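You operate a simulated robot arm through the tools that you are given. There is no shell and no other tool.

You are at the controls of a simulated robot arm. One attempt, no reset.

Task
Wipe the grease out of the cold fryer basket, then stand the steel fryer rack in it.
Fine: first move the leftover roll to the grey roll tray. Use the green scrub pad and put it back. Keep food and clean things off the floor. Pinch, break and dent nothing; leave nothing switched on. What is to be rubbed or washed off counts as gone when no trace of it is left.

It is judged by the outcome, as a careful person would: the job done as asked, and still so three seconds after it is handed in. It fails if anything else is knocked over, pushed out of place, dropped, spilled or broken.

Robot
A 7-joint arm with a fingered hand, fixed in place. Base frame: the origin is on the floor under the middle of its stand, x ahead of it, y to its left, z up; the work surface is at about z = 90. Readings come in cm, degrees, newtons and seconds.
With the tool pointing down near the work surface it reaches from about 18 to 80 cm from the base axis. Its first joint turns from -166.0 to 166.0 degrees. Payload 4.9 kg.
Tool frame: the origin (TCP) lies between the finger pads and is the grasp point; the fingertips stand 3.2 cm ahead of it; z points along the fingers, y is the line along which they close. The gripper opens to 19.2 cm; its body begins 8.9 cm behind the TCP. The gripper is a hand of 3 fingers: y runs from the thumb to the fingers, the wrist lies at [0, 0, -26.7] in the tool frame, and closing takes about 1.5 s.
Orientation is told as [roll, pitch, yaw] about the base's x, y, z axes, in that order, counted from this pose: with the fingers straight down and closing along the base's y, the tool's x points along the base's -x, its y along +y and its z along -z.

Tools
- The arm moves only by the tool nudge_tool. Its argument "deltas" is one flat list of numbers, 6 for each row, row after row: the shift along the tool's x, y, z in units of 40 mm (1.0 is 40 mm), then the turn, a rotation vector about the tool's x, y, z in units of 5 degrees (1.0 is 5 degrees). In form: [tx, ty, tz, rx, ry, rz, tx, ty, tz, rx, ry, rz, ...]. A call has 1 to 20 rows; each row shifts and turns the commanded pose from where the row before left it, along the tool's axes as they then stand. "grip" is the gripper command, from -1 (fully open) to 1 (shut), values between in proportion, set as the call begins (left out, the last holds). A call with a number of a shift or a turn outside -1 to 1 is refused whole. Rows are played at 5 a second. More than 5 cm and 8.6 degrees between two rows, or a gripper value outside its range, and nothing of the call is played. A pose out of reach is approached as far as the arm can. The call stops where the force on the tool passes 70 N (or 10 N more than at its start, if that is more) or the arm is blocked; 0.2 s more then pass. Each finger travels about 15.3 cm/s and halts on what it meets, pressing with about 33 N; the grip force reading is that of the motor and also rises with nothing between the fingers. The clock runs only during rows and for 0.2 s after the last one: add rows that do not move to give the fingers time. It gives the time, the measured TCP pose, the force on the tool (base axes), the opening and the grip force at its end, in the units of the frame above (readings bear some noise), with the torque about the TCP (base axes, N m) and any sound that the robot's microphone picked up, and new pictures: "pictures" is both (left out), scene, wrist or none.
- Cameras (640 x 400 px; columns grow to the right, rows downward): "scene" is fixed at [40.12, 64.93, 166.26]; the picture's right is [-0.98, 0.19, 0.00], its down [0.19, 0.96, -0.23] and it looks along [-0.04, -0.22, -0.97] (base axes); focal length 288 px, centre (320, 200). "wrist" rides on the gripper at [8, -4.6, -11.3] in the tool frame; the picture's right is [0.50, 0.87, 0.00], its down [-0.67, 0.39, -0.63] and it looks along [-0.55, 0.32, 0.78] (tool axes); focal length 226 px, centre (320, 200). There is no depth. A picture from a camera that has moved, and an enlarged one, comes with that camera's place and axes in the base frame and with its lens.
- preshape(shape): the hand has 3 fingers and takes this shape, open, in about a second: jaw (thumb against the fingers, like two jaws); tri (thumb and two fingers); tip (a fingertip pinch); poke (one finger out to press); point (the index stretched); flat (the hand flat); cup (the hand cupped); fist (a fist). The gripper value then closes the fingers along that shape, each until it touches; the sizes above hold for jaw. It gives what a move gives, with no picture.
- enlarge(camera, box): a new picture of the part [left, top, right, bottom] of that camera's present view, enlarged. No time passes.
- close_job(): hands the job in; it is judged then, once.

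Places have to be worked out from the pictures, the camera data and where the tool is seen. Open the gripper and draw the arm clear of the work before you hand the job in, unless the task says otherwise.

The tools are called after "Call:" by a JSON object that holds its "name" and its "arguments". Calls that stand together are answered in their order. nudge_tool: Moves the arm, as the interface text tells. Its arguments: {"type":"object","properties":{"deltas":{"type":"array"},"grip":{"type":"number"},"pictures":{"type":"string","enum":["both","scene","wrist","none"]}},"required":["deltas"]} The other tools are called the same way: preshape (shape) gives the hand a shape; enlarge (camera, box) takes an enlarged picture of a part of a camera's view; close_job () hands the job in.

At the start:

```text
t: 0.0
tool_pos: [19.22, 47.85, 122.78]
tool_rot: [0.1, 0.0, 0.0]
contact_force: [0.8, -0.8, -0.4]
ft_torque: [0.0, 0.01, 0.01]
finger_gap: 19.2
finger_force: 0.0
shape: jaw
```

scene: 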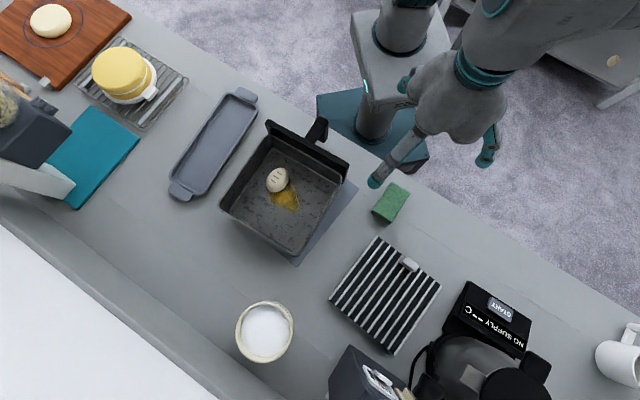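
wrist: 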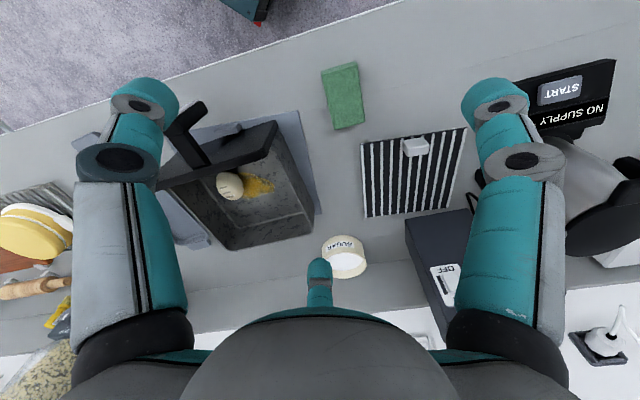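

I'll start by looking closer at the basket, roll, pad and rack in the scene view before moving anything.

Call:
{"name": "enlarge", "arguments": {"camera": "scene", "box": [160, 80, 360, 280]}}

Call:
{"name": "enlarge", "arguments": {"camera": "scene", "box": [310, 160, 550, 400]}}

Call:
{"name": "enlarge", "arguments": {"camera": "wrist", "box": [150, 40, 510, 300]}}

Call:
{"name": "enlarge", "arguments": {"camera": "scene", "box": [0, 0, 240, 220]}}

```text
2.00 times, centred on (260, 180) of scene
camera zoom: at [40.12, 64.93, 166.26], right [-0.98, 0.19, 0.0], down [0.19, 0.96, -0.23], along [-0.04, -0.22, -0.97], focal length 577 px, centre (440, 240)
```

zoom: 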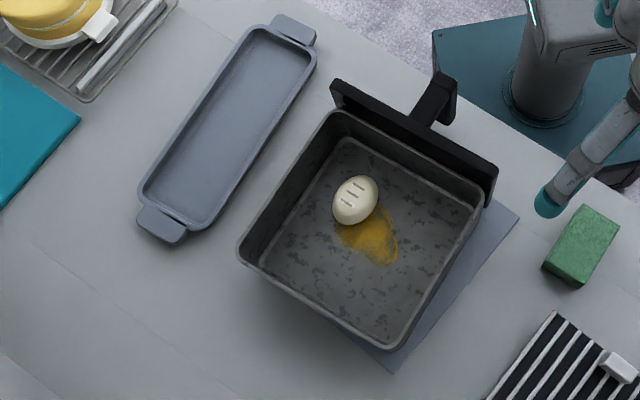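

```text
1.67 times, centred on (430, 280) of scene
camera zoom: at [40.12, 64.93, 166.26], right [-0.98, 0.19, 0.0], down [0.19, 0.96, -0.23], along [-0.04, -0.22, -0.97], focal length 481 px, centre (137, 67)
```

zoom: 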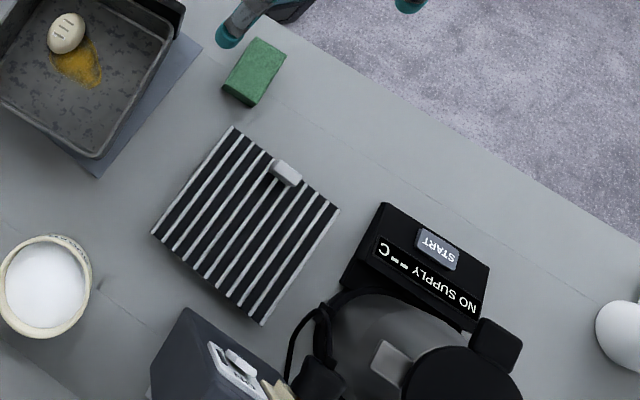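

```text
1.54 times, centred on (330, 170) of wrist
camera zoom: at [11.17, 43.17, 134.03], right [-0.5, 0.87, 0.0], down [0.67, 0.39, 0.63], along [0.55, 0.32, -0.78], focal length 348 px, centre (305, 246)
```

zoom: 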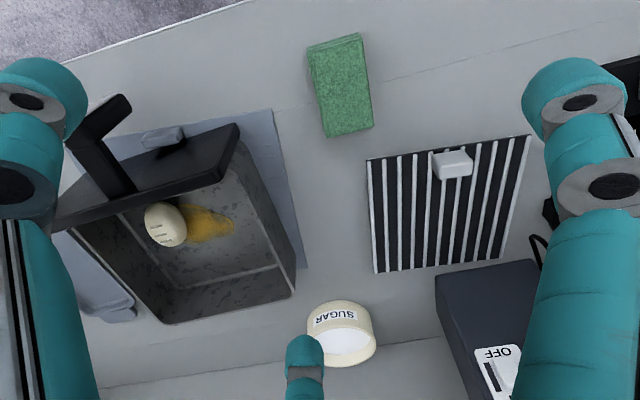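

```text
1.82 times, centred on (120, 110) of scene
camera zoom: at [40.12, 64.93, 166.26], right [-0.98, 0.19, 0.0], down [0.19, 0.96, -0.23], along [-0.04, -0.22, -0.97], focal length 524 px, centre (684, 364)
```

zoom: 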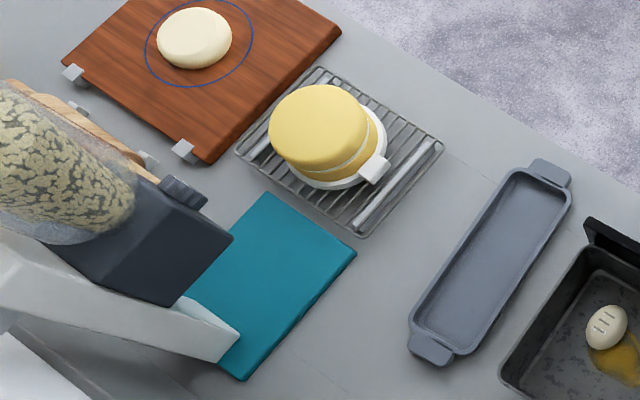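

The pad lies near [19, 52], the basket centre is near [46, 45.5] turned about 48°, the roll is near [47, 40.5] and the tray near [63, 26]. I'll move high over the roll and yaw about +48° so the hand lines up with the basket and the wrist camera can look in.

Call:
{"name": "nudge_tool", "arguments": {"deltas": [-0.8625, -0.23, 0.15, 0, 0, 0, -0.8625, -0.23, 0.15, 0, 0, 0, -0.8625, -0.23, 0.15, 0, 0, 0, -0.8625, -0.23, 0.15, 0, 0, 0, -0.8625, -0.23, 0.15, 0, 0, 0, -0.8625, -0.23, 0.15, 0, 0, 0, -0.8625, -0.23, 0.15, 0, 0, 0, -0.8625, -0.23, 0.15, 0, 0, 0, 0, 0, 0, 0, 0, -0.96, 0, 0, 0, 0, 0, -0.96, 0, 0, 0, 0, 0, -0.96, 0, 0, 0, 0, 0, -0.96, 0, 0, 0, 0, 0, -0.96, 0, 0, 0, 0, 0, -0.96, 0, 0, 0, 0, 0, -0.96, 0, 0, 0, 0, 0, -0.96, 0, 0, 0, 0, 0, -0.96, 0, 0, 0, 0, 0, -0.96], "grip": -1}}

```text
t: 3.8
tool_pos: [46.74, 40.45, 117.93]
tool_rot: [0.0, -0.1, 48.1]
contact_force: [-0.5, 0.8, -0.4]
ft_torque: [-0.02, -0.01, -0.02]
finger_gap: 19.19
finger_force: 0.1
shape: jaw
camera wrist: at [44.8, 31.4, 129.25], right [-0.98, 0.21, 0.0], down [0.16, 0.76, 0.63], along [0.13, 0.62, -0.78], focal length 226 px, centre (320, 200)
```

scene: 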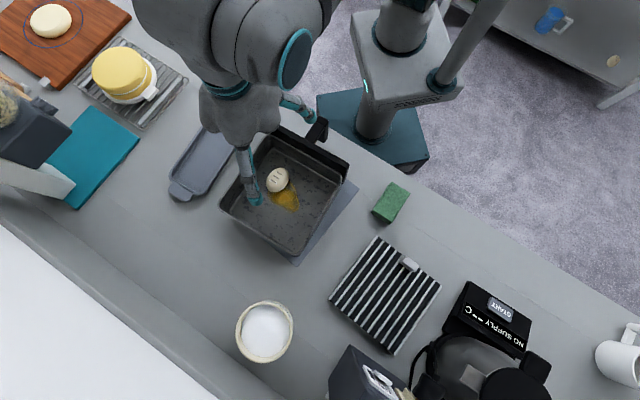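
wrist: 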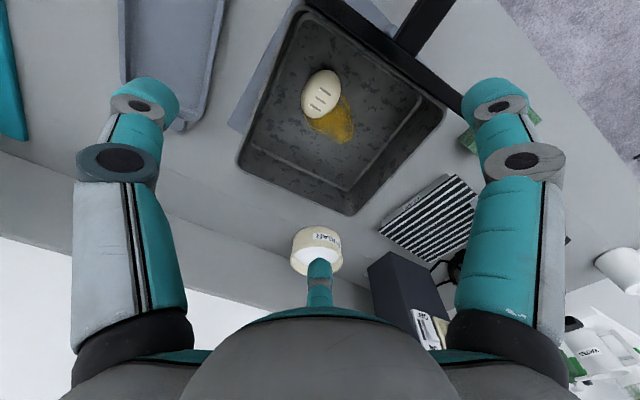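

The hand seems to be three fingers spread around the tool axis. Before going into the basket I'll close it partway in the air to learn how the fingers stand at a smaller gap.

Call:
{"name": "nudge_tool", "arguments": {"deltas": [0, 0, 0, 0, 0, 0, 0, 0, 0, 0, 0, 0, 0, 0, 0, 0, 0, 0, 0, 0, 0, 0, 0, 0, 0, 0, 0, 0, 0, 0], "grip": 0.1}}

Call:
{"name": "enlarge", "arguments": {"camera": "wrist", "box": [220, 0, 480, 230]}}

```text
t: 5.0
tool_pos: [46.75, 40.41, 117.81]
tool_rot: [0.1, -0.1, 48.0]
contact_force: [0.6, -0.5, 0.7]
ft_torque: [-0.03, 0.03, 0.0]
finger_gap: 8.69
finger_force: 0.1
shape: jaw
camera wrist: at [44.79, 31.41, 129.24], right [-0.98, 0.21, 0.0], down [0.16, 0.76, 0.63], along [0.13, 0.62, -0.78], focal length 226 px, centre (320, 200)
```

scene: 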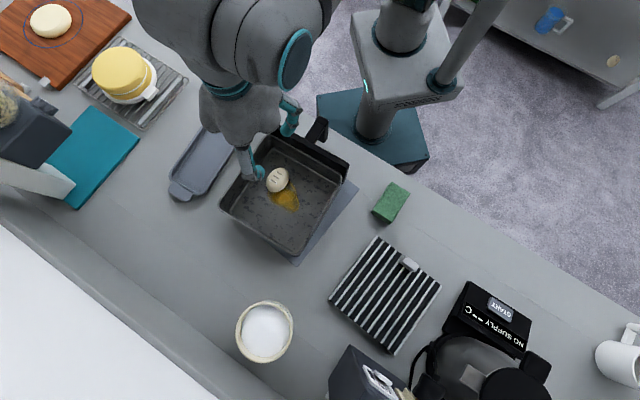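
wrist: 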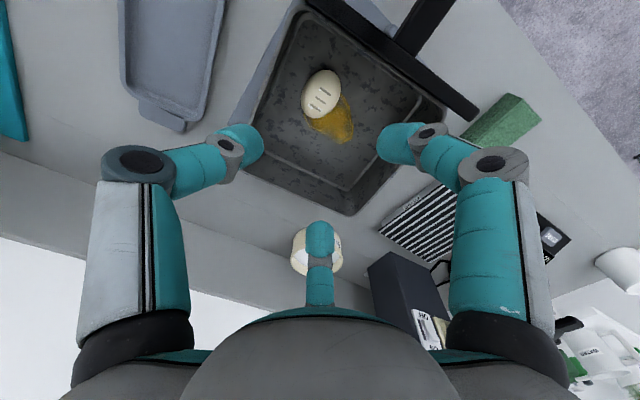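

```text
1.74 times, centred on (350, 115) of wrist
camera zoom: at [44.79, 31.41, 129.24], right [-0.98, 0.21, 0.0], down [0.16, 0.76, 0.63], along [0.13, 0.62, -0.78], focal length 393 px, centre (268, 348)
```

zoom: 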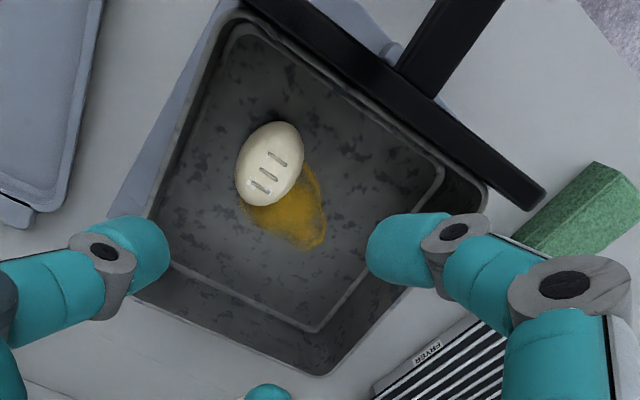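

The fingers curl in radially, 120° apart, and the knuckles bulge outward. I'll check how the "tip" shape looks, since a slimmer hand may suit the tight basket better.

Call:
{"name": "preshape", "arguments": {"shape": "tip"}}

Call:
{"name": "enlarge", "arguments": {"camera": "wrist", "box": [0, 0, 640, 400]}}

Call:
{"name": "nudge_tool", "arguments": {"deltas": [0, 0, 0, 0, 0, 0, 0, 0, 0, 0, 0, 0, 0, 0, 0, 0, 0, 0, 0, 0, 0, 0, 0, 0, 0, 0, 0, 0, 0, 0], "grip": 0.3, "pictures": "wrist"}}

Call:
{"name": "preshape", "arguments": {"shape": "tri"}}

Call:
{"name": "enlarge", "arguments": {"camera": "wrist", "box": [0, 0, 640, 400]}}

Call:
{"name": "nudge_tool", "arguments": {"deltas": [0, 0, 0, 0, 0, 0, 0, 0, 0, 0, 0, 0, 0, 0, 0, 0, 0, 0, 0, 0, 0, 0, 0, 0, 0, 0, 0, 0, 0, 0], "grip": 0.3, "pictures": "wrist"}}

```text
t: 5.9
tool_pos: [46.56, 40.42, 117.88]
tool_rot: [0.0, 0.0, 48.0]
contact_force: [-0.5, -0.8, -0.4]
ft_torque: [-0.03, 0.0, 0.01]
finger_gap: 19.19
finger_force: 0.1
shape: tip
```

```text
1.00 times, centred on (320, 200) of wrist (not enlarged: the box is as wide or as high as the picture)
camera zoom: at [44.79, 31.41, 129.24], right [-0.98, 0.21, 0.0], down [0.16, 0.76, 0.63], along [0.13, 0.62, -0.78], focal length 226 px, centre (320, 200)
```

zoom: 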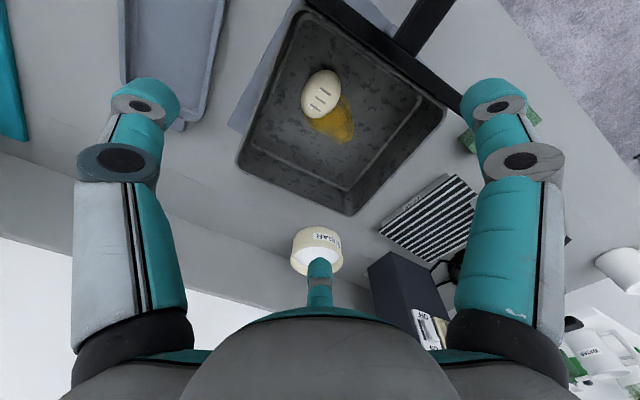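

```text
t: 7.1
tool_pos: [46.75, 40.43, 117.83]
tool_rot: [0.0, -0.1, 48.1]
contact_force: [0.3, -0.7, 0.3]
ft_torque: [0.01, -0.04, 0.0]
finger_gap: 6.75
finger_force: 0.0
shape: tip
camera wrist: at [44.79, 31.41, 129.24], right [-0.98, 0.21, 0.0], down [0.16, 0.76, 0.63], along [0.13, 0.62, -0.78], focal length 226 px, centre (320, 200)
```

wrist: 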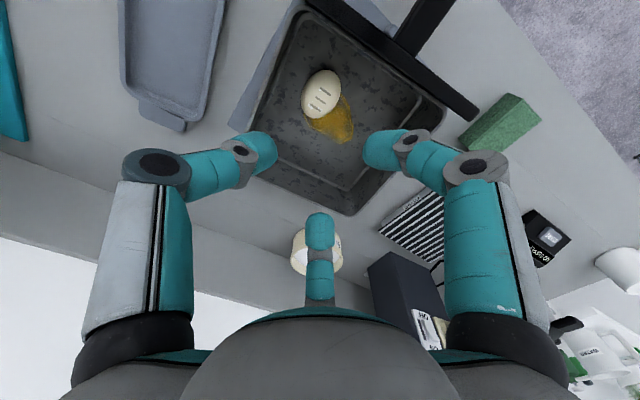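

```text
t: 8.0
tool_pos: [46.65, 40.48, 117.98]
tool_rot: [-0.1, -0.1, 48.1]
contact_force: [0.7, 0.7, 0.5]
ft_torque: [0.02, 0.01, 0.0]
finger_gap: 19.17
finger_force: 0.0
shape: tri
```

```text
1.00 times, centred on (320, 200) of wrist (not enlarged: the box is as wide or as high as the picture)
camera zoom: at [44.79, 31.41, 129.24], right [-0.98, 0.21, 0.0], down [0.16, 0.76, 0.63], along [0.13, 0.62, -0.78], focal length 226 px, centre (320, 200)
```

zoom: 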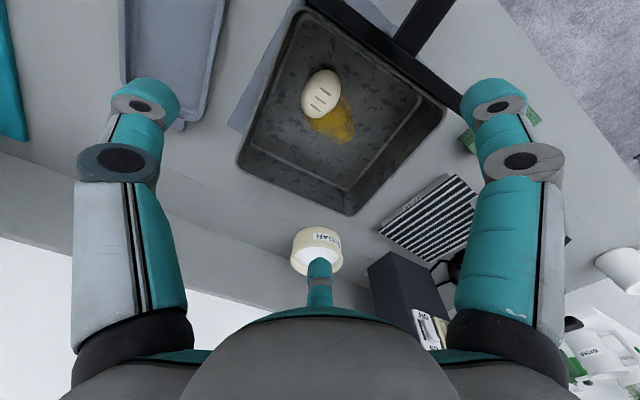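

```text
t: 9.2
tool_pos: [46.73, 40.46, 117.82]
tool_rot: [-0.1, 0.0, 48.0]
contact_force: [-1.2, -0.3, 0.4]
ft_torque: [0.01, 0.0, -0.01]
finger_gap: 6.75
finger_force: 0.0
shape: tri
camera wrist: at [44.79, 31.41, 129.24], right [-0.98, 0.21, 0.0], down [0.16, 0.76, 0.63], along [0.13, 0.62, -0.78], focal length 226 px, centre (320, 200)
```

wrist: 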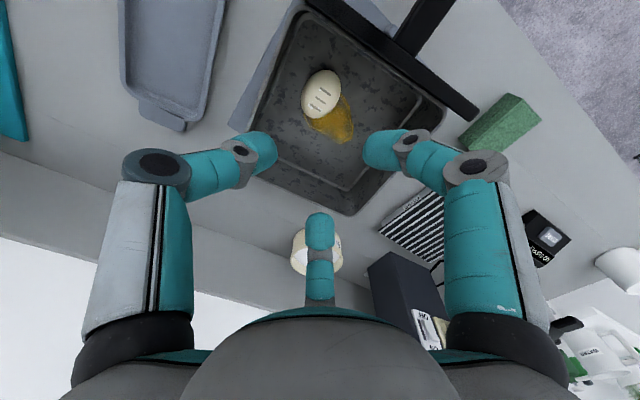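

All the shapes look alike on this hand, with three fingers closing radially. I'll zoom in tight on the roll, the grease and the basket walls to measure them.

Call:
{"name": "enlarge", "arguments": {"camera": "scene", "box": [215, 115, 355, 260]}}

Call:
{"name": "enlarge", "arguments": {"camera": "wrist", "box": [240, 40, 440, 165]}}

```text
2.76 times, centred on (285, 188) of scene
camera zoom: at [40.12, 64.93, 166.26], right [-0.98, 0.19, 0.0], down [0.19, 0.96, -0.23], along [-0.04, -0.22, -0.97], focal length 796 px, centre (417, 234)
```

zoom: 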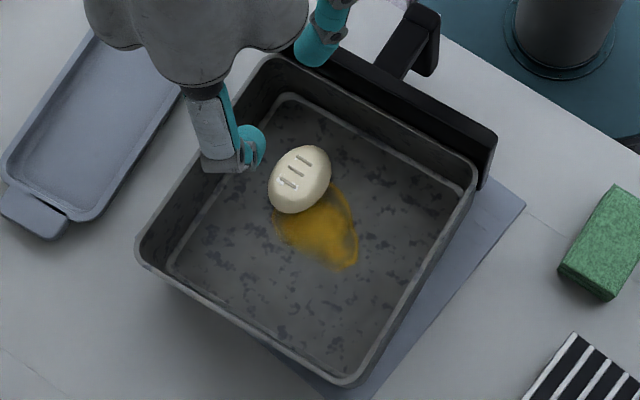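

```text
3.20 times, centred on (340, 102) of wrist
camera zoom: at [44.79, 31.41, 129.24], right [-0.98, 0.21, 0.0], down [0.16, 0.76, 0.63], along [0.13, 0.62, -0.78], focal length 723 px, centre (256, 512)
```

zoom: 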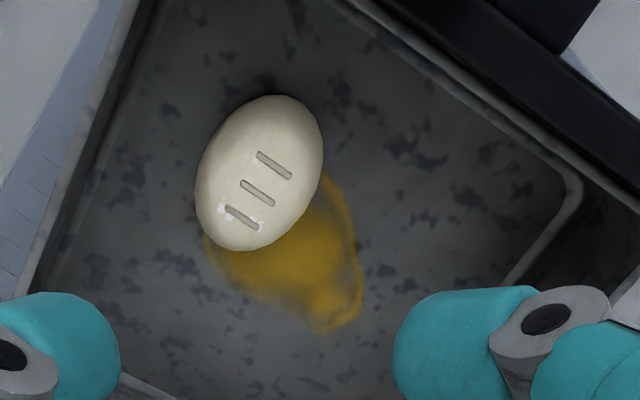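

The roll's centre comes out at about [46.7, 40.5, 92.6], roughly 7×5 cm with its long axis at about 39°, close to the basket's back corner. I'll yaw back to 0 so one finger points into the corner, tilt 18° so its knuckle clears the rim, and hover above the roll with a smaller opening.

Call:
{"name": "nudge_tool", "arguments": {"deltas": [0, 0, 0, 0, 0, 0.96, 0, 0, 0, 0, 0, 0.96, 0, 0, 0, 0, 0, 0.96, 0, 0, 0, 0, 0, 0.96, 0, 0, 0, 0, 0, 0.96, 0, 0, 0, 0, 0, 0.96, 0, 0, 0, 0, 0, 0.96, 0, 0, 0, 0, 0, 0.96, 0, 0, 0, 0, 0, 0.96, 0, 0, 0, 0, 0, 0.96, 0, 0, 0, 0.9, 0, 0, 0, 0, 0, 0.9, 0, 0, 0, 0, 0, 0.9, 0, 0, 0, 0, 0, 0.9, 0, 0, 0, 0.915, 0.715, 0, 0, 0, 0, 0.915, 0.715, 0, 0, 0], "grip": 0.2}}

```text
t: 12.6
tool_pos: [46.62, 45.74, 110.19]
tool_rot: [-17.9, -0.2, 0.0]
contact_force: [0.1, 0.2, 1.2]
ft_torque: [0.06, -0.02, 0.0]
finger_gap: 7.66
finger_force: 0.0
shape: tri
camera wrist: at [38.76, 44.71, 122.42], right [-0.5, 0.82, -0.27], down [0.67, 0.56, 0.48], along [0.55, 0.06, -0.83], focal length 226 px, centre (320, 200)
```

scene: 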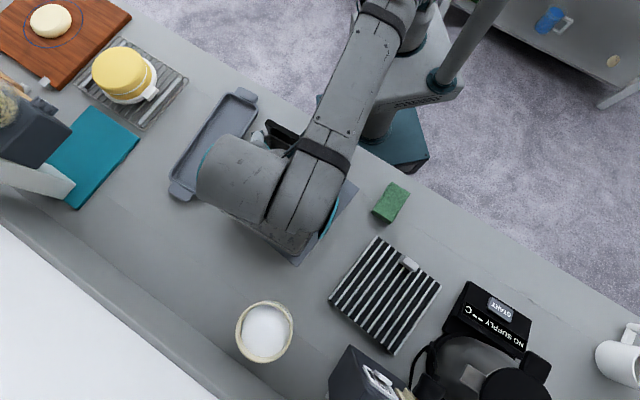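
wrist: 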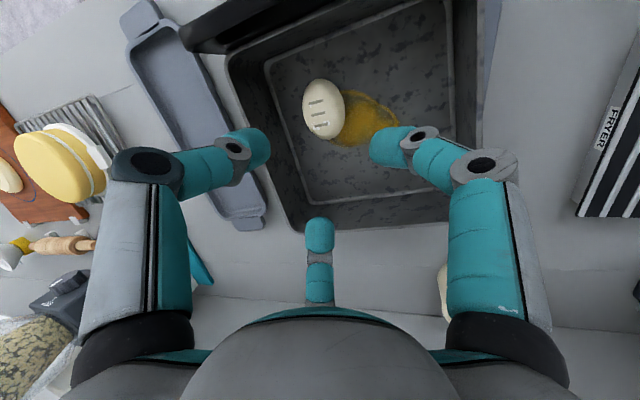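

The re-estimate of the roll (about [46.7, 40.2]) agrees with the first. I'll come down 10 cm along the tool axis and look again.

Call:
{"name": "nudge_tool", "arguments": {"deltas": [0, 0, 0.5, 0, 0, 0, 0, 0, 0.5, 0, 0, 0, 0, 0, 0.5, 0, 0, 0, 0, 0, 0.5, 0, 0, 0, 0, 0, 0.5, 0, 0, 0], "pictures": "wrist"}}

Call:
{"name": "enlarge", "arguments": {"camera": "wrist", "box": [150, 40, 470, 260]}}

```text
t: 13.8
tool_pos: [46.75, 42.57, 100.68]
tool_rot: [-17.9, -0.1, 0.0]
contact_force: [0.3, 0.8, -0.4]
ft_torque: [0.03, 0.01, -0.05]
finger_gap: 7.68
finger_force: 0.1
shape: tri
camera wrist: at [38.82, 41.61, 112.85], right [-0.5, 0.82, -0.27], down [0.67, 0.56, 0.48], along [0.55, 0.06, -0.83], focal length 226 px, centre (320, 200)
```

wrist: 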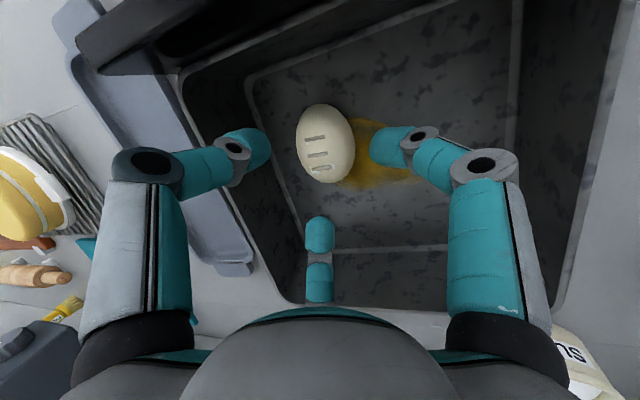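

```text
1.82 times, centred on (310, 150) of wrist
camera zoom: at [38.82, 41.61, 112.85], right [-0.5, 0.82, -0.27], down [0.67, 0.56, 0.48], along [0.55, 0.06, -0.83], focal length 411 px, centre (338, 291)
```

zoom: 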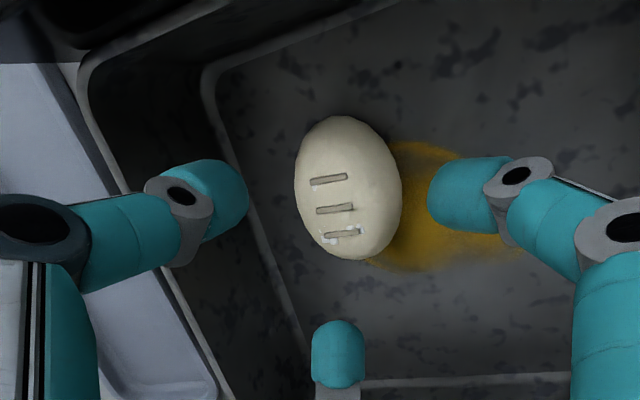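

The tool axis would land about 0.5 cm on the corner side of the roll, so I'll shift 0.8 cm along tool +y and go down another 4 cm, checking force.

Call:
{"name": "nudge_tool", "arguments": {"deltas": [0, 0.2, 0, 0, 0, 0, 0, 0, 0.25, 0, 0, 0, 0, 0, 0.25, 0, 0, 0, 0, 0, 0.25, 0, 0, 0, 0, 0, 0.25, 0, 0, 0], "pictures": "wrist"}}

Call:
{"name": "enlarge", "arguments": {"camera": "wrist", "box": [150, 40, 470, 260]}}

```text
t: 15.0
tool_pos: [46.69, 42.0, 96.61]
tool_rot: [-17.9, 0.1, 0.0]
contact_force: [-0.4, 0.9, 0.6]
ft_torque: [-0.03, -0.01, -0.02]
finger_gap: 7.65
finger_force: 0.0
shape: tri
camera wrist: at [38.78, 41.13, 108.75], right [-0.5, 0.82, -0.27], down [0.67, 0.56, 0.48], along [0.55, 0.06, -0.84], focal length 226 px, centre (320, 200)
```

wrist: 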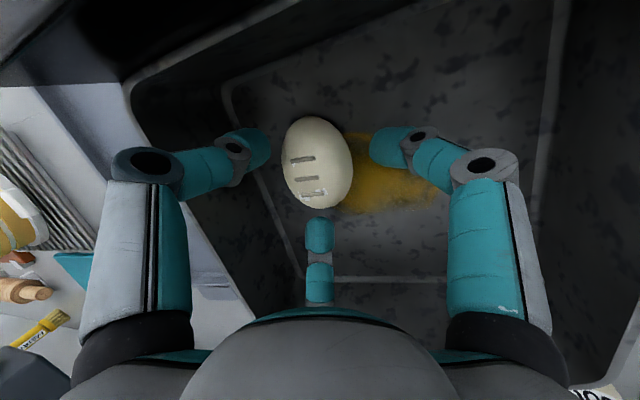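

```text
1.82 times, centred on (310, 150) of wrist
camera zoom: at [38.78, 41.13, 108.75], right [-0.5, 0.82, -0.27], down [0.67, 0.56, 0.48], along [0.55, 0.06, -0.84], focal length 411 px, centre (338, 291)
```

zoom: 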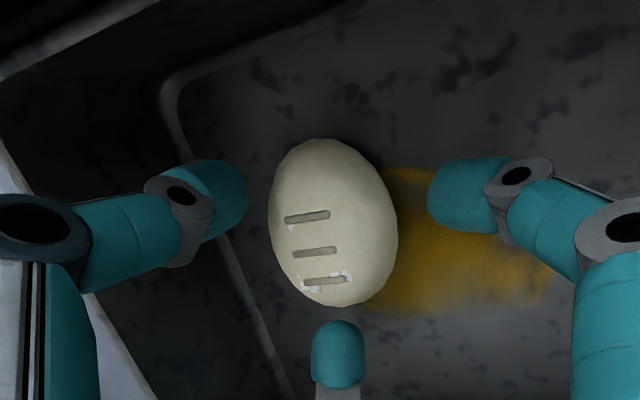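

Still no contact, and the roll sits between the three tips. I'll shift 0.4 cm along base +x to clear its far end and come down 1 cm more.

Call:
{"name": "nudge_tool", "arguments": {"deltas": [-0.1, 0, 0, 0, 0, 0, 0, 0, 0.125, 0, 0, 0, 0, 0, 0.125, 0, 0, 0], "pictures": "wrist"}}

Call:
{"name": "enlarge", "arguments": {"camera": "wrist", "box": [150, 40, 470, 260]}}

```text
t: 15.8
tool_pos: [47.17, 41.73, 95.67]
tool_rot: [-18.0, -0.1, 0.0]
contact_force: [0.1, 0.7, 0.4]
ft_torque: [0.01, -0.01, -0.01]
finger_gap: 7.67
finger_force: 0.1
shape: tri
camera wrist: at [39.21, 40.82, 107.83], right [-0.5, 0.82, -0.27], down [0.67, 0.56, 0.48], along [0.55, 0.06, -0.83], focal length 226 px, centre (320, 200)
```

wrist: 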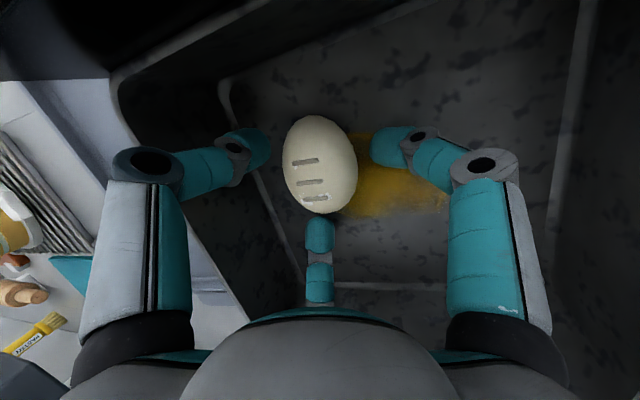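

```text
1.82 times, centred on (310, 150) of wrist
camera zoom: at [39.21, 40.82, 107.83], right [-0.5, 0.82, -0.27], down [0.67, 0.56, 0.48], along [0.55, 0.06, -0.83], focal length 411 px, centre (338, 291)
```

zoom: 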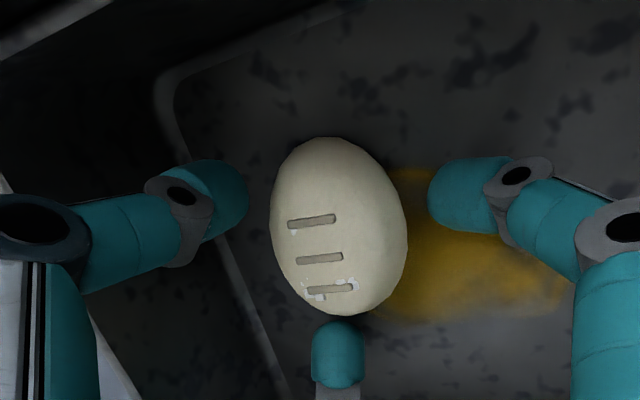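

No contact yet. With this tilt the corner finger's tip rides high, so I'll take out 6° of tilt, re-centre slightly and come down 0.6 cm so all the tips sit at or below the roll's middle.

Call:
{"name": "nudge_tool", "arguments": {"deltas": [-0.04, -0.04, 0, -0.6, 0, 0, -0.04, -0.04, 0, -0.6, 0, 0, 0, 0, 0.07, 0, 0, 0, 0, 0, 0.07, 0, 0, 0], "pictures": "wrist"}}

Call:
{"name": "enlarge", "arguments": {"camera": "wrist", "box": [150, 40, 470, 260]}}

```text
t: 16.8
tool_pos: [47.47, 41.3, 95.29]
tool_rot: [-12.0, 0.0, 0.0]
contact_force: [0.7, 0.4, -0.2]
ft_torque: [-0.01, 0.0, 0.02]
finger_gap: 7.64
finger_force: 0.2
shape: tri
camera wrist: at [39.48, 39.12, 107.27], right [-0.5, 0.85, -0.18], down [0.67, 0.51, 0.54], along [0.55, 0.15, -0.82], focal length 226 px, centre (320, 200)
```

wrist: 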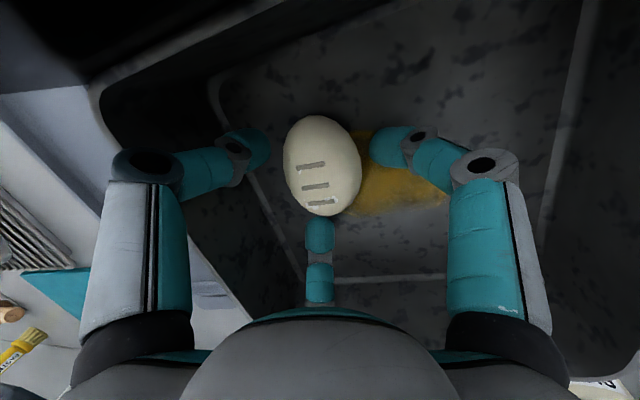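

```text
1.82 times, centred on (310, 150) of wrist
camera zoom: at [39.48, 39.12, 107.27], right [-0.5, 0.85, -0.18], down [0.67, 0.51, 0.54], along [0.55, 0.15, -0.82], focal length 411 px, centre (338, 291)
```

zoom: 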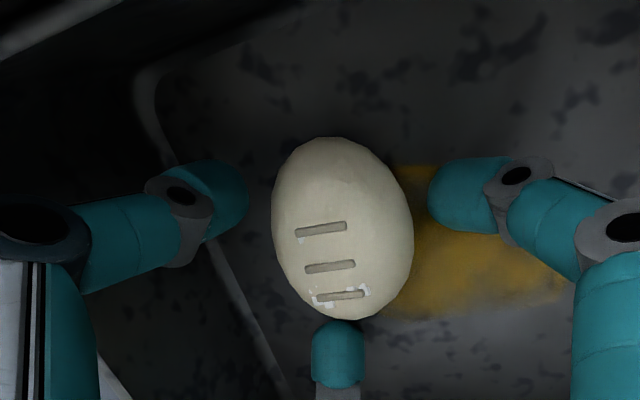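

Still no contact force. I'll go 0.4 cm lower, then start closing gently in small steps, watching the gap and motor force.

Call:
{"name": "nudge_tool", "arguments": {"deltas": [-0.05, 0, 0.05, 0, 0, 0, 0, 0, 0.05, 0, 0, 0], "pictures": "none"}}

Call:
{"name": "nudge_tool", "arguments": {"deltas": [0, 0, 0, 0, 0, 0, 0, 0, 0, 0, 0, 0, 0, 0, 0, 0, 0, 0], "grip": 0.27, "pictures": "none"}}

Call:
{"name": "nudge_tool", "arguments": {"deltas": [0, 0, 0, 0, 0, 0, 0, 0, 0, 0, 0, 0, 0, 0, 0, 0, 0, 0], "grip": 0.33, "pictures": "wrist"}}

Call:
{"name": "enlarge", "arguments": {"camera": "wrist", "box": [150, 40, 470, 260]}}

```text
t: 17.4
tool_pos: [47.57, 41.34, 94.9]
tool_rot: [-11.8, -0.1, 0.0]
contact_force: [-0.8, 0.6, 5.2]
ft_torque: [0.16, 0.06, -0.01]
finger_gap: 7.7
finger_force: 0.0
shape: tri
```

```text
t: 18.2
tool_pos: [47.54, 41.19, 94.82]
tool_rot: [-12.0, 0.0, 0.0]
contact_force: [0.0, 1.6, 5.4]
ft_torque: [0.13, -0.01, 0.0]
finger_gap: 7.09
finger_force: 0.0
shape: tri
```

```text
t: 19.0
tool_pos: [47.69, 41.26, 94.78]
tool_rot: [-12.1, 0.0, 0.0]
contact_force: [-0.4, 0.4, 3.6]
ft_torque: [0.07, 0.04, 0.0]
finger_gap: 6.53
finger_force: 0.0
shape: tri
camera wrist: at [39.66, 39.05, 106.87], right [-0.5, 0.85, -0.18], down [0.67, 0.51, 0.54], along [0.55, 0.15, -0.82], focal length 226 px, centre (320, 200)
```

wrist: 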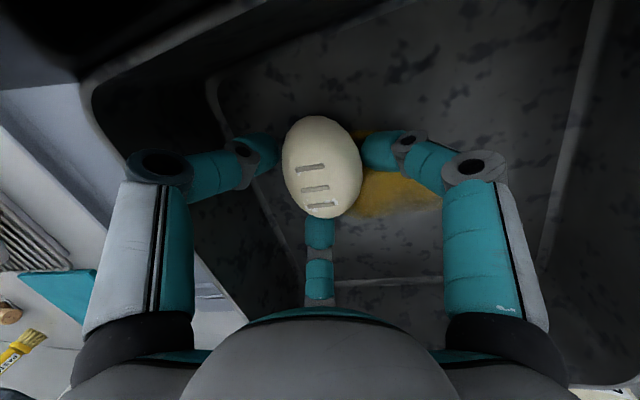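

```text
1.82 times, centred on (310, 150) of wrist
camera zoom: at [39.66, 39.05, 106.87], right [-0.5, 0.85, -0.18], down [0.67, 0.51, 0.54], along [0.55, 0.15, -0.82], focal length 411 px, centre (338, 291)
```

zoom: 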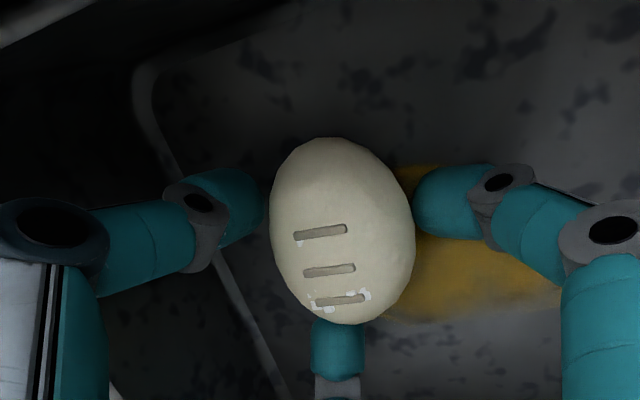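

The tips touched the basket floor lightly (5 N), which puts the floor near z≈91.2, and the fingers are almost on the roll. I'll lift 0.2 cm and keep closing in small steps.

Call:
{"name": "nudge_tool", "arguments": {"deltas": [0, 0, -0.05, 0, 0, 0, 0, 0, 0, 0, 0, 0, 0, 0, 0, 0, 0, 0], "grip": 0.37, "pictures": "none"}}

Call:
{"name": "nudge_tool", "arguments": {"deltas": [0, 0, 0, 0, 0, 0, 0, 0, 0, 0, 0, 0], "grip": 0.4, "pictures": "none"}}

Call:
{"name": "nudge_tool", "arguments": {"deltas": [0, 0, 0, 0, 0, 0, 0, 0, 0, 0, 0, 0], "grip": 0.43, "pictures": "wrist"}}

```text
t: 19.8
tool_pos: [47.58, 41.24, 95.14]
tool_rot: [-12.0, -0.1, 0.0]
contact_force: [1.1, 0.5, 1.0]
ft_torque: [0.01, 0.03, -0.01]
finger_gap: 6.11
finger_force: 0.0
shape: tri
```

```text
t: 20.4
tool_pos: [47.51, 41.23, 95.01]
tool_rot: [-12.0, 0.1, 0.0]
contact_force: [-0.7, -0.1, 0.4]
ft_torque: [-0.01, 0.01, -0.01]
finger_gap: 5.37
finger_force: 32.5
shape: tri
```

```text
t: 21.0
tool_pos: [47.6, 41.32, 95.05]
tool_rot: [-11.9, 0.1, -0.1]
contact_force: [0.5, 0.2, 0.8]
ft_torque: [-0.06, 0.01, 0.0]
finger_gap: 5.52
finger_force: 0.1
shape: tri
camera wrist: at [39.67, 39.08, 107.09], right [-0.5, 0.85, -0.18], down [0.67, 0.51, 0.54], along [0.55, 0.15, -0.82], focal length 226 px, centre (320, 200)
```

wrist: 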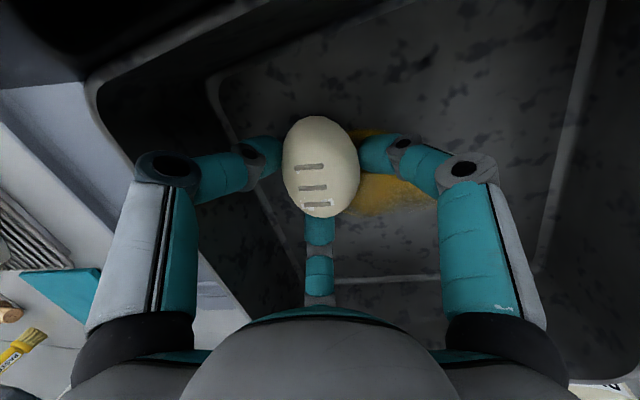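

At 0.40 the fingers met the roll (gap about 5.4, motor 32 N); at 0.43 the reading relaxed. The roll looks unmarked. I'll creep tighter to find the lightest hold that registers.

Call:
{"name": "nudge_tool", "arguments": {"deltas": [0, 0, 0, 0, 0, 0, 0, 0, 0, 0, 0, 0], "grip": 0.45, "pictures": "none"}}

Call:
{"name": "nudge_tool", "arguments": {"deltas": [0, 0, 0, 0, 0, 0, 0, 0, 0, 0, 0, 0], "grip": 0.47, "pictures": "wrist"}}

Call:
{"name": "enlarge", "arguments": {"camera": "wrist", "box": [150, 40, 470, 260]}}

```text
t: 21.6
tool_pos: [47.49, 41.23, 95.04]
tool_rot: [-12.1, 0.0, -0.1]
contact_force: [0.5, -0.5, -0.1]
ft_torque: [-0.04, 0.02, 0.03]
finger_gap: 5.3
finger_force: 32.7
shape: tri
```

```text
t: 22.2
tool_pos: [47.64, 41.29, 95.16]
tool_rot: [-12.0, 0.0, 0.0]
contact_force: [-0.1, -0.9, -0.1]
ft_torque: [-0.08, 0.02, 0.07]
finger_gap: 5.22
finger_force: 32.9
shape: tri
camera wrist: at [39.67, 39.07, 107.09], right [-0.5, 0.85, -0.18], down [0.67, 0.51, 0.54], along [0.55, 0.15, -0.82], focal length 226 px, centre (320, 200)
```

wrist: 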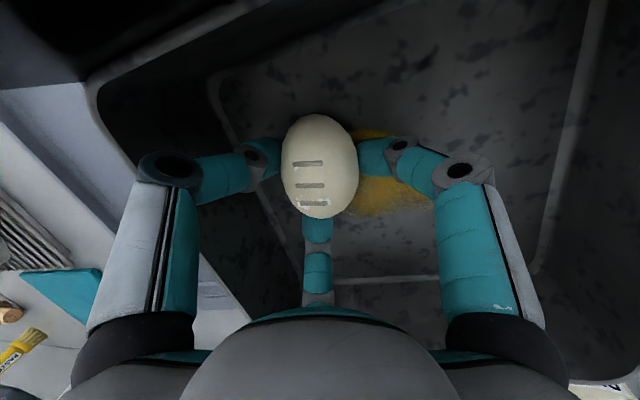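

```text
1.82 times, centred on (310, 150) of wrist
camera zoom: at [39.67, 39.07, 107.09], right [-0.5, 0.85, -0.18], down [0.67, 0.51, 0.54], along [0.55, 0.15, -0.82], focal length 411 px, centre (338, 291)
```

zoom: 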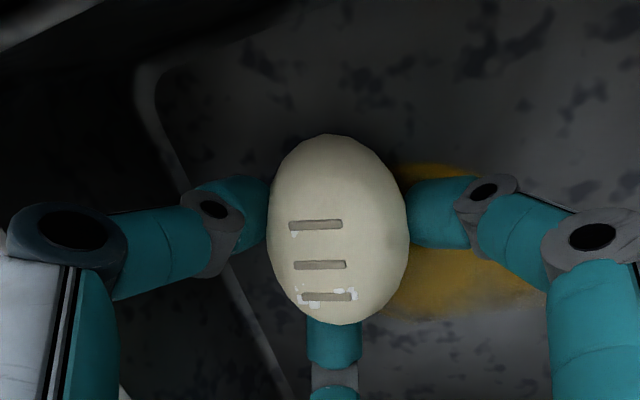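

The fingers now hold at gap 5.2. I'll lift a little, 1.5 cm, and check that the roll comes along.

Call:
{"name": "nudge_tool", "arguments": {"deltas": [0, 0, -0.125, 0, 0, 0, 0, 0, -0.125, 0, 0, 0, 0, 0, -0.125, 0, 0, 0], "pictures": "wrist"}}

Call:
{"name": "enlarge", "arguments": {"camera": "wrist", "box": [150, 40, 470, 260]}}

```text
t: 23.0
tool_pos: [47.68, 41.51, 96.47]
tool_rot: [-12.0, 0.0, 0.0]
contact_force: [0.5, -0.3, -1.0]
ft_torque: [0.0, 0.02, 0.04]
finger_gap: 5.24
finger_force: 33.3
shape: tri
camera wrist: at [39.69, 39.42, 108.53], right [-0.5, 0.85, -0.18], down [0.67, 0.51, 0.54], along [0.55, 0.15, -0.82], focal length 226 px, centre (320, 200)
```

wrist: 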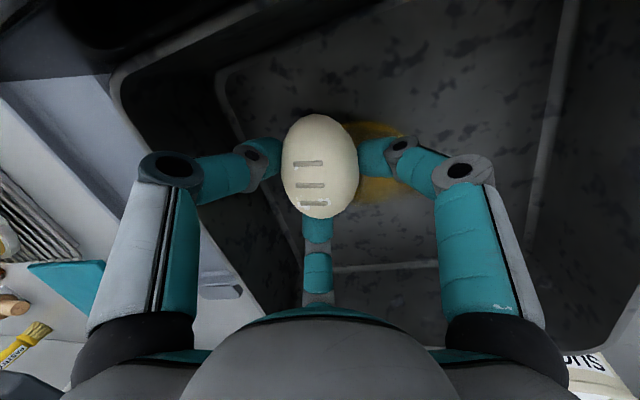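

```text
1.82 times, centred on (310, 150) of wrist
camera zoom: at [39.69, 39.42, 108.53], right [-0.5, 0.85, -0.18], down [0.67, 0.51, 0.54], along [0.55, 0.15, -0.82], focal length 411 px, centre (338, 291)
```

zoom: 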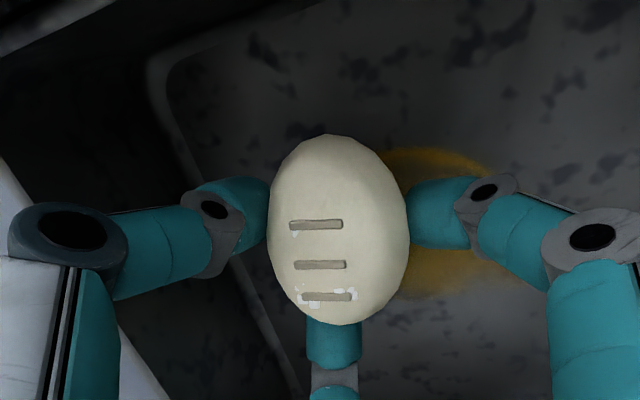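

The roll lifted cleanly with the hand. I'll raise it straight up and carry it level over to the grey tray, then look at the tray closely.

Call:
{"name": "nudge_tool", "arguments": {"deltas": [0, -0.1755, -0.825, 0, 0, 0, 0, -0.1755, -0.825, 0, 0, 0, 0, -0.1755, -0.825, 0, 0, 0, 0, -0.1755, -0.825, 0, 0, 0, -0.625, -0.6276, 0.1333, 0, 0, 0, -0.625, -0.6276, 0.1333, 0, 0, 0, -0.625, -0.6276, 0.1333, 0, 0, 0, -0.625, -0.6276, 0.1333, 0, 0, 0, -0.625, -0.6276, 0.1333, 0, 0, 0, -0.625, -0.6276, 0.1333, 0, 0, 0]}}

Call:
{"name": "enlarge", "arguments": {"camera": "wrist", "box": [150, 0, 490, 230]}}

Call:
{"name": "enlarge", "arguments": {"camera": "scene", "box": [150, 70, 360, 270]}}

```text
t: 25.2
tool_pos: [62.54, 26.27, 110.06]
tool_rot: [-12.0, -0.1, 0.1]
contact_force: [0.0, 0.4, -0.1]
ft_torque: [-0.01, 0.03, -0.03]
finger_gap: 5.22
finger_force: 32.7
shape: tri
camera wrist: at [54.63, 24.02, 122.12], right [-0.5, 0.85, -0.18], down [0.67, 0.51, 0.54], along [0.55, 0.15, -0.82], focal length 226 px, centre (320, 200)
```

scene: 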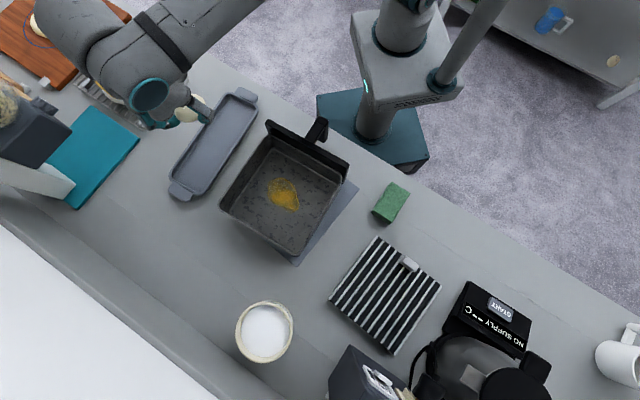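
wrist: 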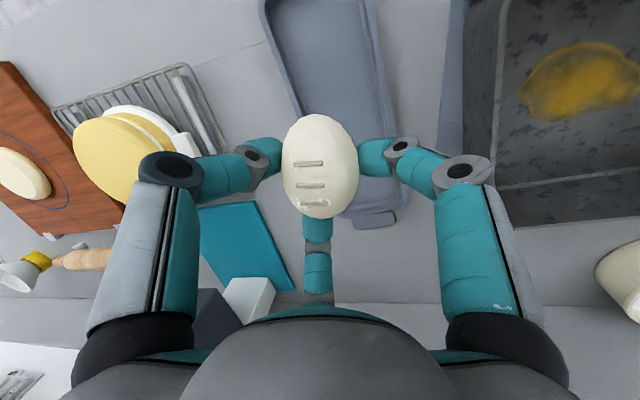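

```text
1.74 times, centred on (320, 115) of wrist
camera zoom: at [54.63, 24.02, 122.12], right [-0.5, 0.85, -0.18], down [0.67, 0.51, 0.54], along [0.55, 0.15, -0.82], focal length 393 px, centre (320, 348)
```

zoom: 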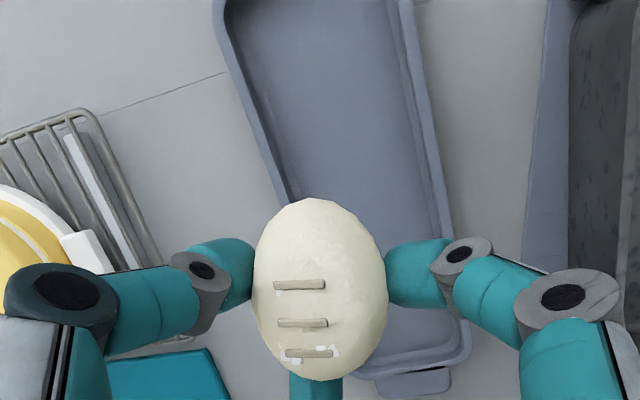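

```text
2.00 times, centred on (255, 170) of scene
camera zoom: at [40.12, 64.93, 166.26], right [-0.98, 0.19, 0.0], down [0.19, 0.96, -0.23], along [-0.04, -0.22, -0.97], focal length 577 px, centre (450, 260)
```

zoom: 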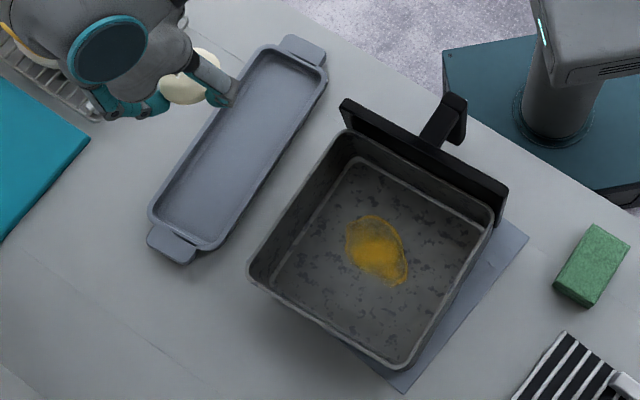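

The roll is secure. The tray's rim is near z≈92, its centre near [61.8, 25.5] and its long axis at about 50°. I'll turn +12° about vertical to line the roll up with the tray and lower to just above it.

Call:
{"name": "nudge_tool", "arguments": {"deltas": [0, 0, 0, 0, -0.1664, -0.782, 0, 0, 0, 0, -0.1664, -0.782, 0, 0, 0, 0, -0.1664, -0.782, 0, 0.1755, 0.825, 0, 0, 0, 0, 0.1755, 0.825, 0, 0, 0, 0, 0.1755, 0.825, 0, 0, 0, 0, 0.11, 0.5, 0, 0, 0]}}

Call:
{"name": "enlarge", "arguments": {"camera": "wrist", "box": [150, 0, 490, 230]}}

Call:
{"name": "enlarge", "arguments": {"camera": "scene", "box": [130, 60, 290, 220]}}

```text
t: 26.8
tool_pos: [62.66, 26.21, 97.87]
tool_rot: [-12.1, -0.1, 12.0]
contact_force: [0.8, 0.0, -0.6]
ft_torque: [0.02, -0.03, -0.04]
finger_gap: 5.25
finger_force: 33.3
shape: tri
camera wrist: at [55.25, 22.4, 109.9], right [-0.66, 0.72, -0.18], down [0.55, 0.64, 0.54], along [0.51, 0.26, -0.82], focal length 226 px, centre (320, 200)
```

scene: 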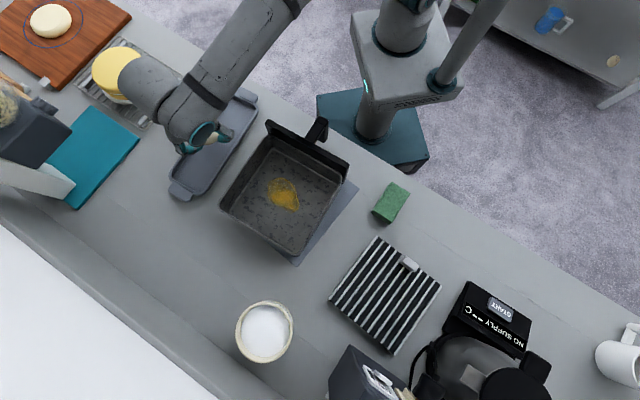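
wrist: 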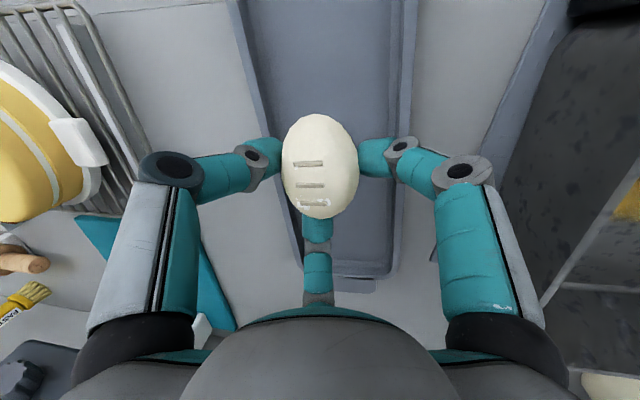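

```text
1.74 times, centred on (320, 115) of wrist
camera zoom: at [55.25, 22.4, 109.9], right [-0.66, 0.72, -0.18], down [0.55, 0.64, 0.54], along [0.51, 0.26, -0.82], focal length 393 px, centre (320, 348)
```

zoom: 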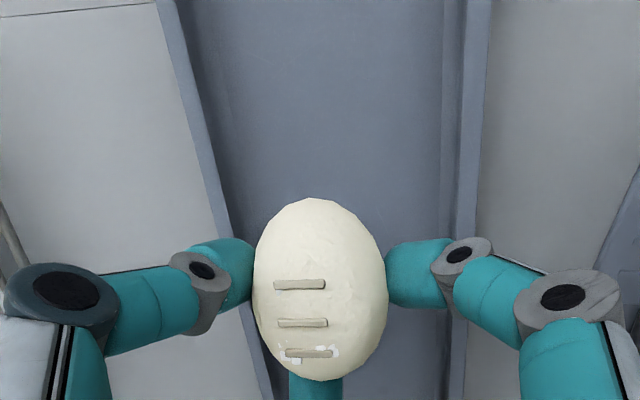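

```text
2.50 times, centred on (210, 140) of scene
camera zoom: at [40.12, 64.93, 166.26], right [-0.98, 0.19, 0.0], down [0.19, 0.96, -0.23], along [-0.04, -0.22, -0.97], focal length 721 px, centre (595, 350)
```

zoom: 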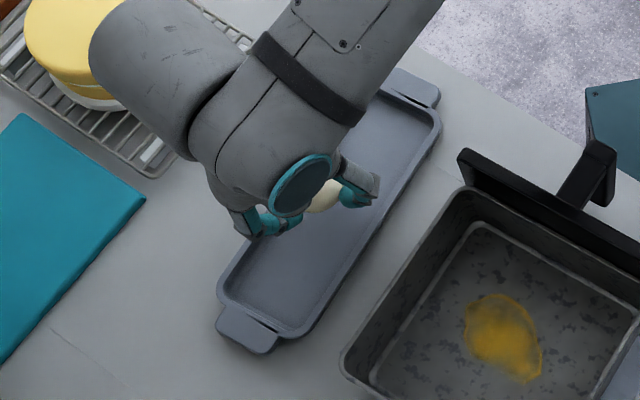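

The roll is centred over the tray with room on both sides. I'll lower another 2.6 cm, then feel for contact in small steps.

Call:
{"name": "nudge_tool", "arguments": {"deltas": [0, 0.045, 0.21, 0, 0, 0, 0, 0.045, 0.21, 0, 0, 0, 0, 0.045, 0.21, 0, 0, 0], "pictures": "wrist"}}

Call:
{"name": "enlarge", "arguments": {"camera": "wrist", "box": [150, 0, 490, 230]}}

```text
t: 27.6
tool_pos: [62.57, 26.14, 95.27]
tool_rot: [-12.0, 0.0, 12.0]
contact_force: [0.1, -0.2, 0.0]
ft_torque: [0.0, 0.01, -0.02]
finger_gap: 5.19
finger_force: 33.2
shape: tri
camera wrist: at [55.26, 22.39, 107.29], right [-0.67, 0.72, -0.18], down [0.55, 0.64, 0.54], along [0.5, 0.26, -0.82], focal length 226 px, centre (320, 200)
```

wrist: 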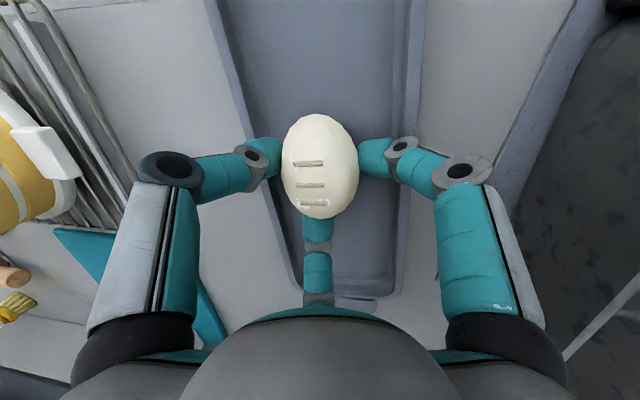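

```text
1.74 times, centred on (320, 115) of wrist
camera zoom: at [55.26, 22.39, 107.29], right [-0.67, 0.72, -0.18], down [0.55, 0.64, 0.54], along [0.5, 0.26, -0.82], focal length 393 px, centre (320, 348)
```

zoom: 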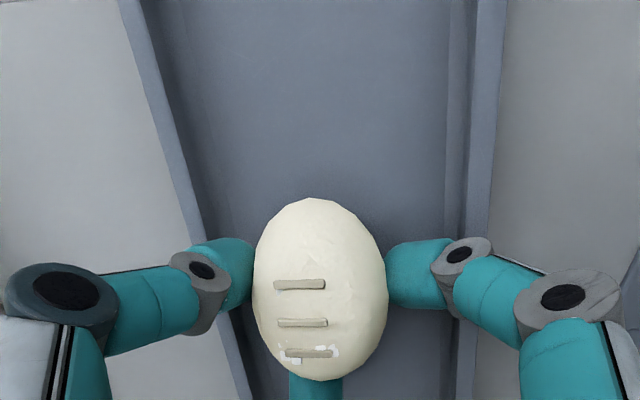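

Good clearance and no contact so far. I'll lower in 0.2 cm steps until I feel the roll touch the tray.

Call:
{"name": "nudge_tool", "arguments": {"deltas": [0, 0.0104, 0.049, 0, 0, 0, 0, 0, 0, 0, 0, 0], "pictures": "none"}}

Call:
{"name": "nudge_tool", "arguments": {"deltas": [0, 0.0104, 0.049, 0, 0, 0, 0, 0, 0, 0, 0, 0], "pictures": "none"}}

Call:
{"name": "nudge_tool", "arguments": {"deltas": [0, 0.0104, 0.049, 0, 0, 0, 0, 0, 0, 0, 0, 0], "pictures": "none"}}

```text
t: 28.2
tool_pos: [62.58, 26.2, 95.06]
tool_rot: [-12.0, 0.0, 12.0]
contact_force: [0.3, 0.0, 0.3]
ft_torque: [0.01, -0.03, 0.0]
finger_gap: 5.22
finger_force: 33.1
shape: tri
```

```text
t: 28.8
tool_pos: [62.67, 26.27, 94.93]
tool_rot: [-12.0, 0.0, 11.9]
contact_force: [0.2, -0.6, -0.2]
ft_torque: [0.05, -0.02, -0.01]
finger_gap: 5.23
finger_force: 32.6
shape: tri
```

```text
t: 29.4
tool_pos: [62.65, 26.1, 94.63]
tool_rot: [-12.0, 0.0, 12.1]
contact_force: [0.8, 0.5, -0.7]
ft_torque: [-0.02, 0.02, 0.04]
finger_gap: 5.21
finger_force: 33.8
shape: tri
```

No contact yet at TCP z 94.6, so I'll continue in 0.2 cm steps.

Call:
{"name": "nudge_tool", "arguments": {"deltas": [0, 0.0104, 0.049, 0, 0, 0, 0, 0, 0, 0, 0, 0], "pictures": "none"}}

Call:
{"name": "nudge_tool", "arguments": {"deltas": [0, 0.0104, 0.049, 0, 0, 0, 0, 0, 0, 0, 0, 0], "pictures": "wrist"}}

```text
t: 30.0
tool_pos: [62.59, 26.25, 94.53]
tool_rot: [-12.0, -0.1, 12.1]
contact_force: [0.4, -0.1, 0.9]
ft_torque: [0.01, -0.02, 0.02]
finger_gap: 5.24
finger_force: 32.9
shape: tri
```

```text
t: 30.6
tool_pos: [62.78, 26.12, 94.35]
tool_rot: [-12.0, -0.1, 12.0]
contact_force: [0.1, -0.2, 7.9]
ft_torque: [-0.29, 0.15, 0.01]
finger_gap: 5.24
finger_force: 33.0
shape: tri
camera wrist: at [55.35, 22.42, 106.4], right [-0.66, 0.72, -0.18], down [0.55, 0.64, 0.54], along [0.51, 0.26, -0.82], focal length 226 px, centre (320, 200)
```

wrist: 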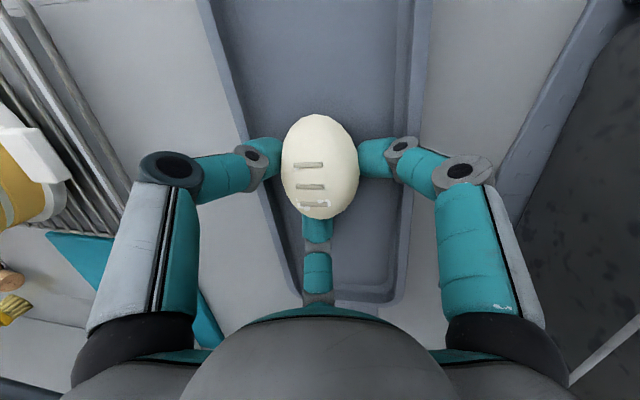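

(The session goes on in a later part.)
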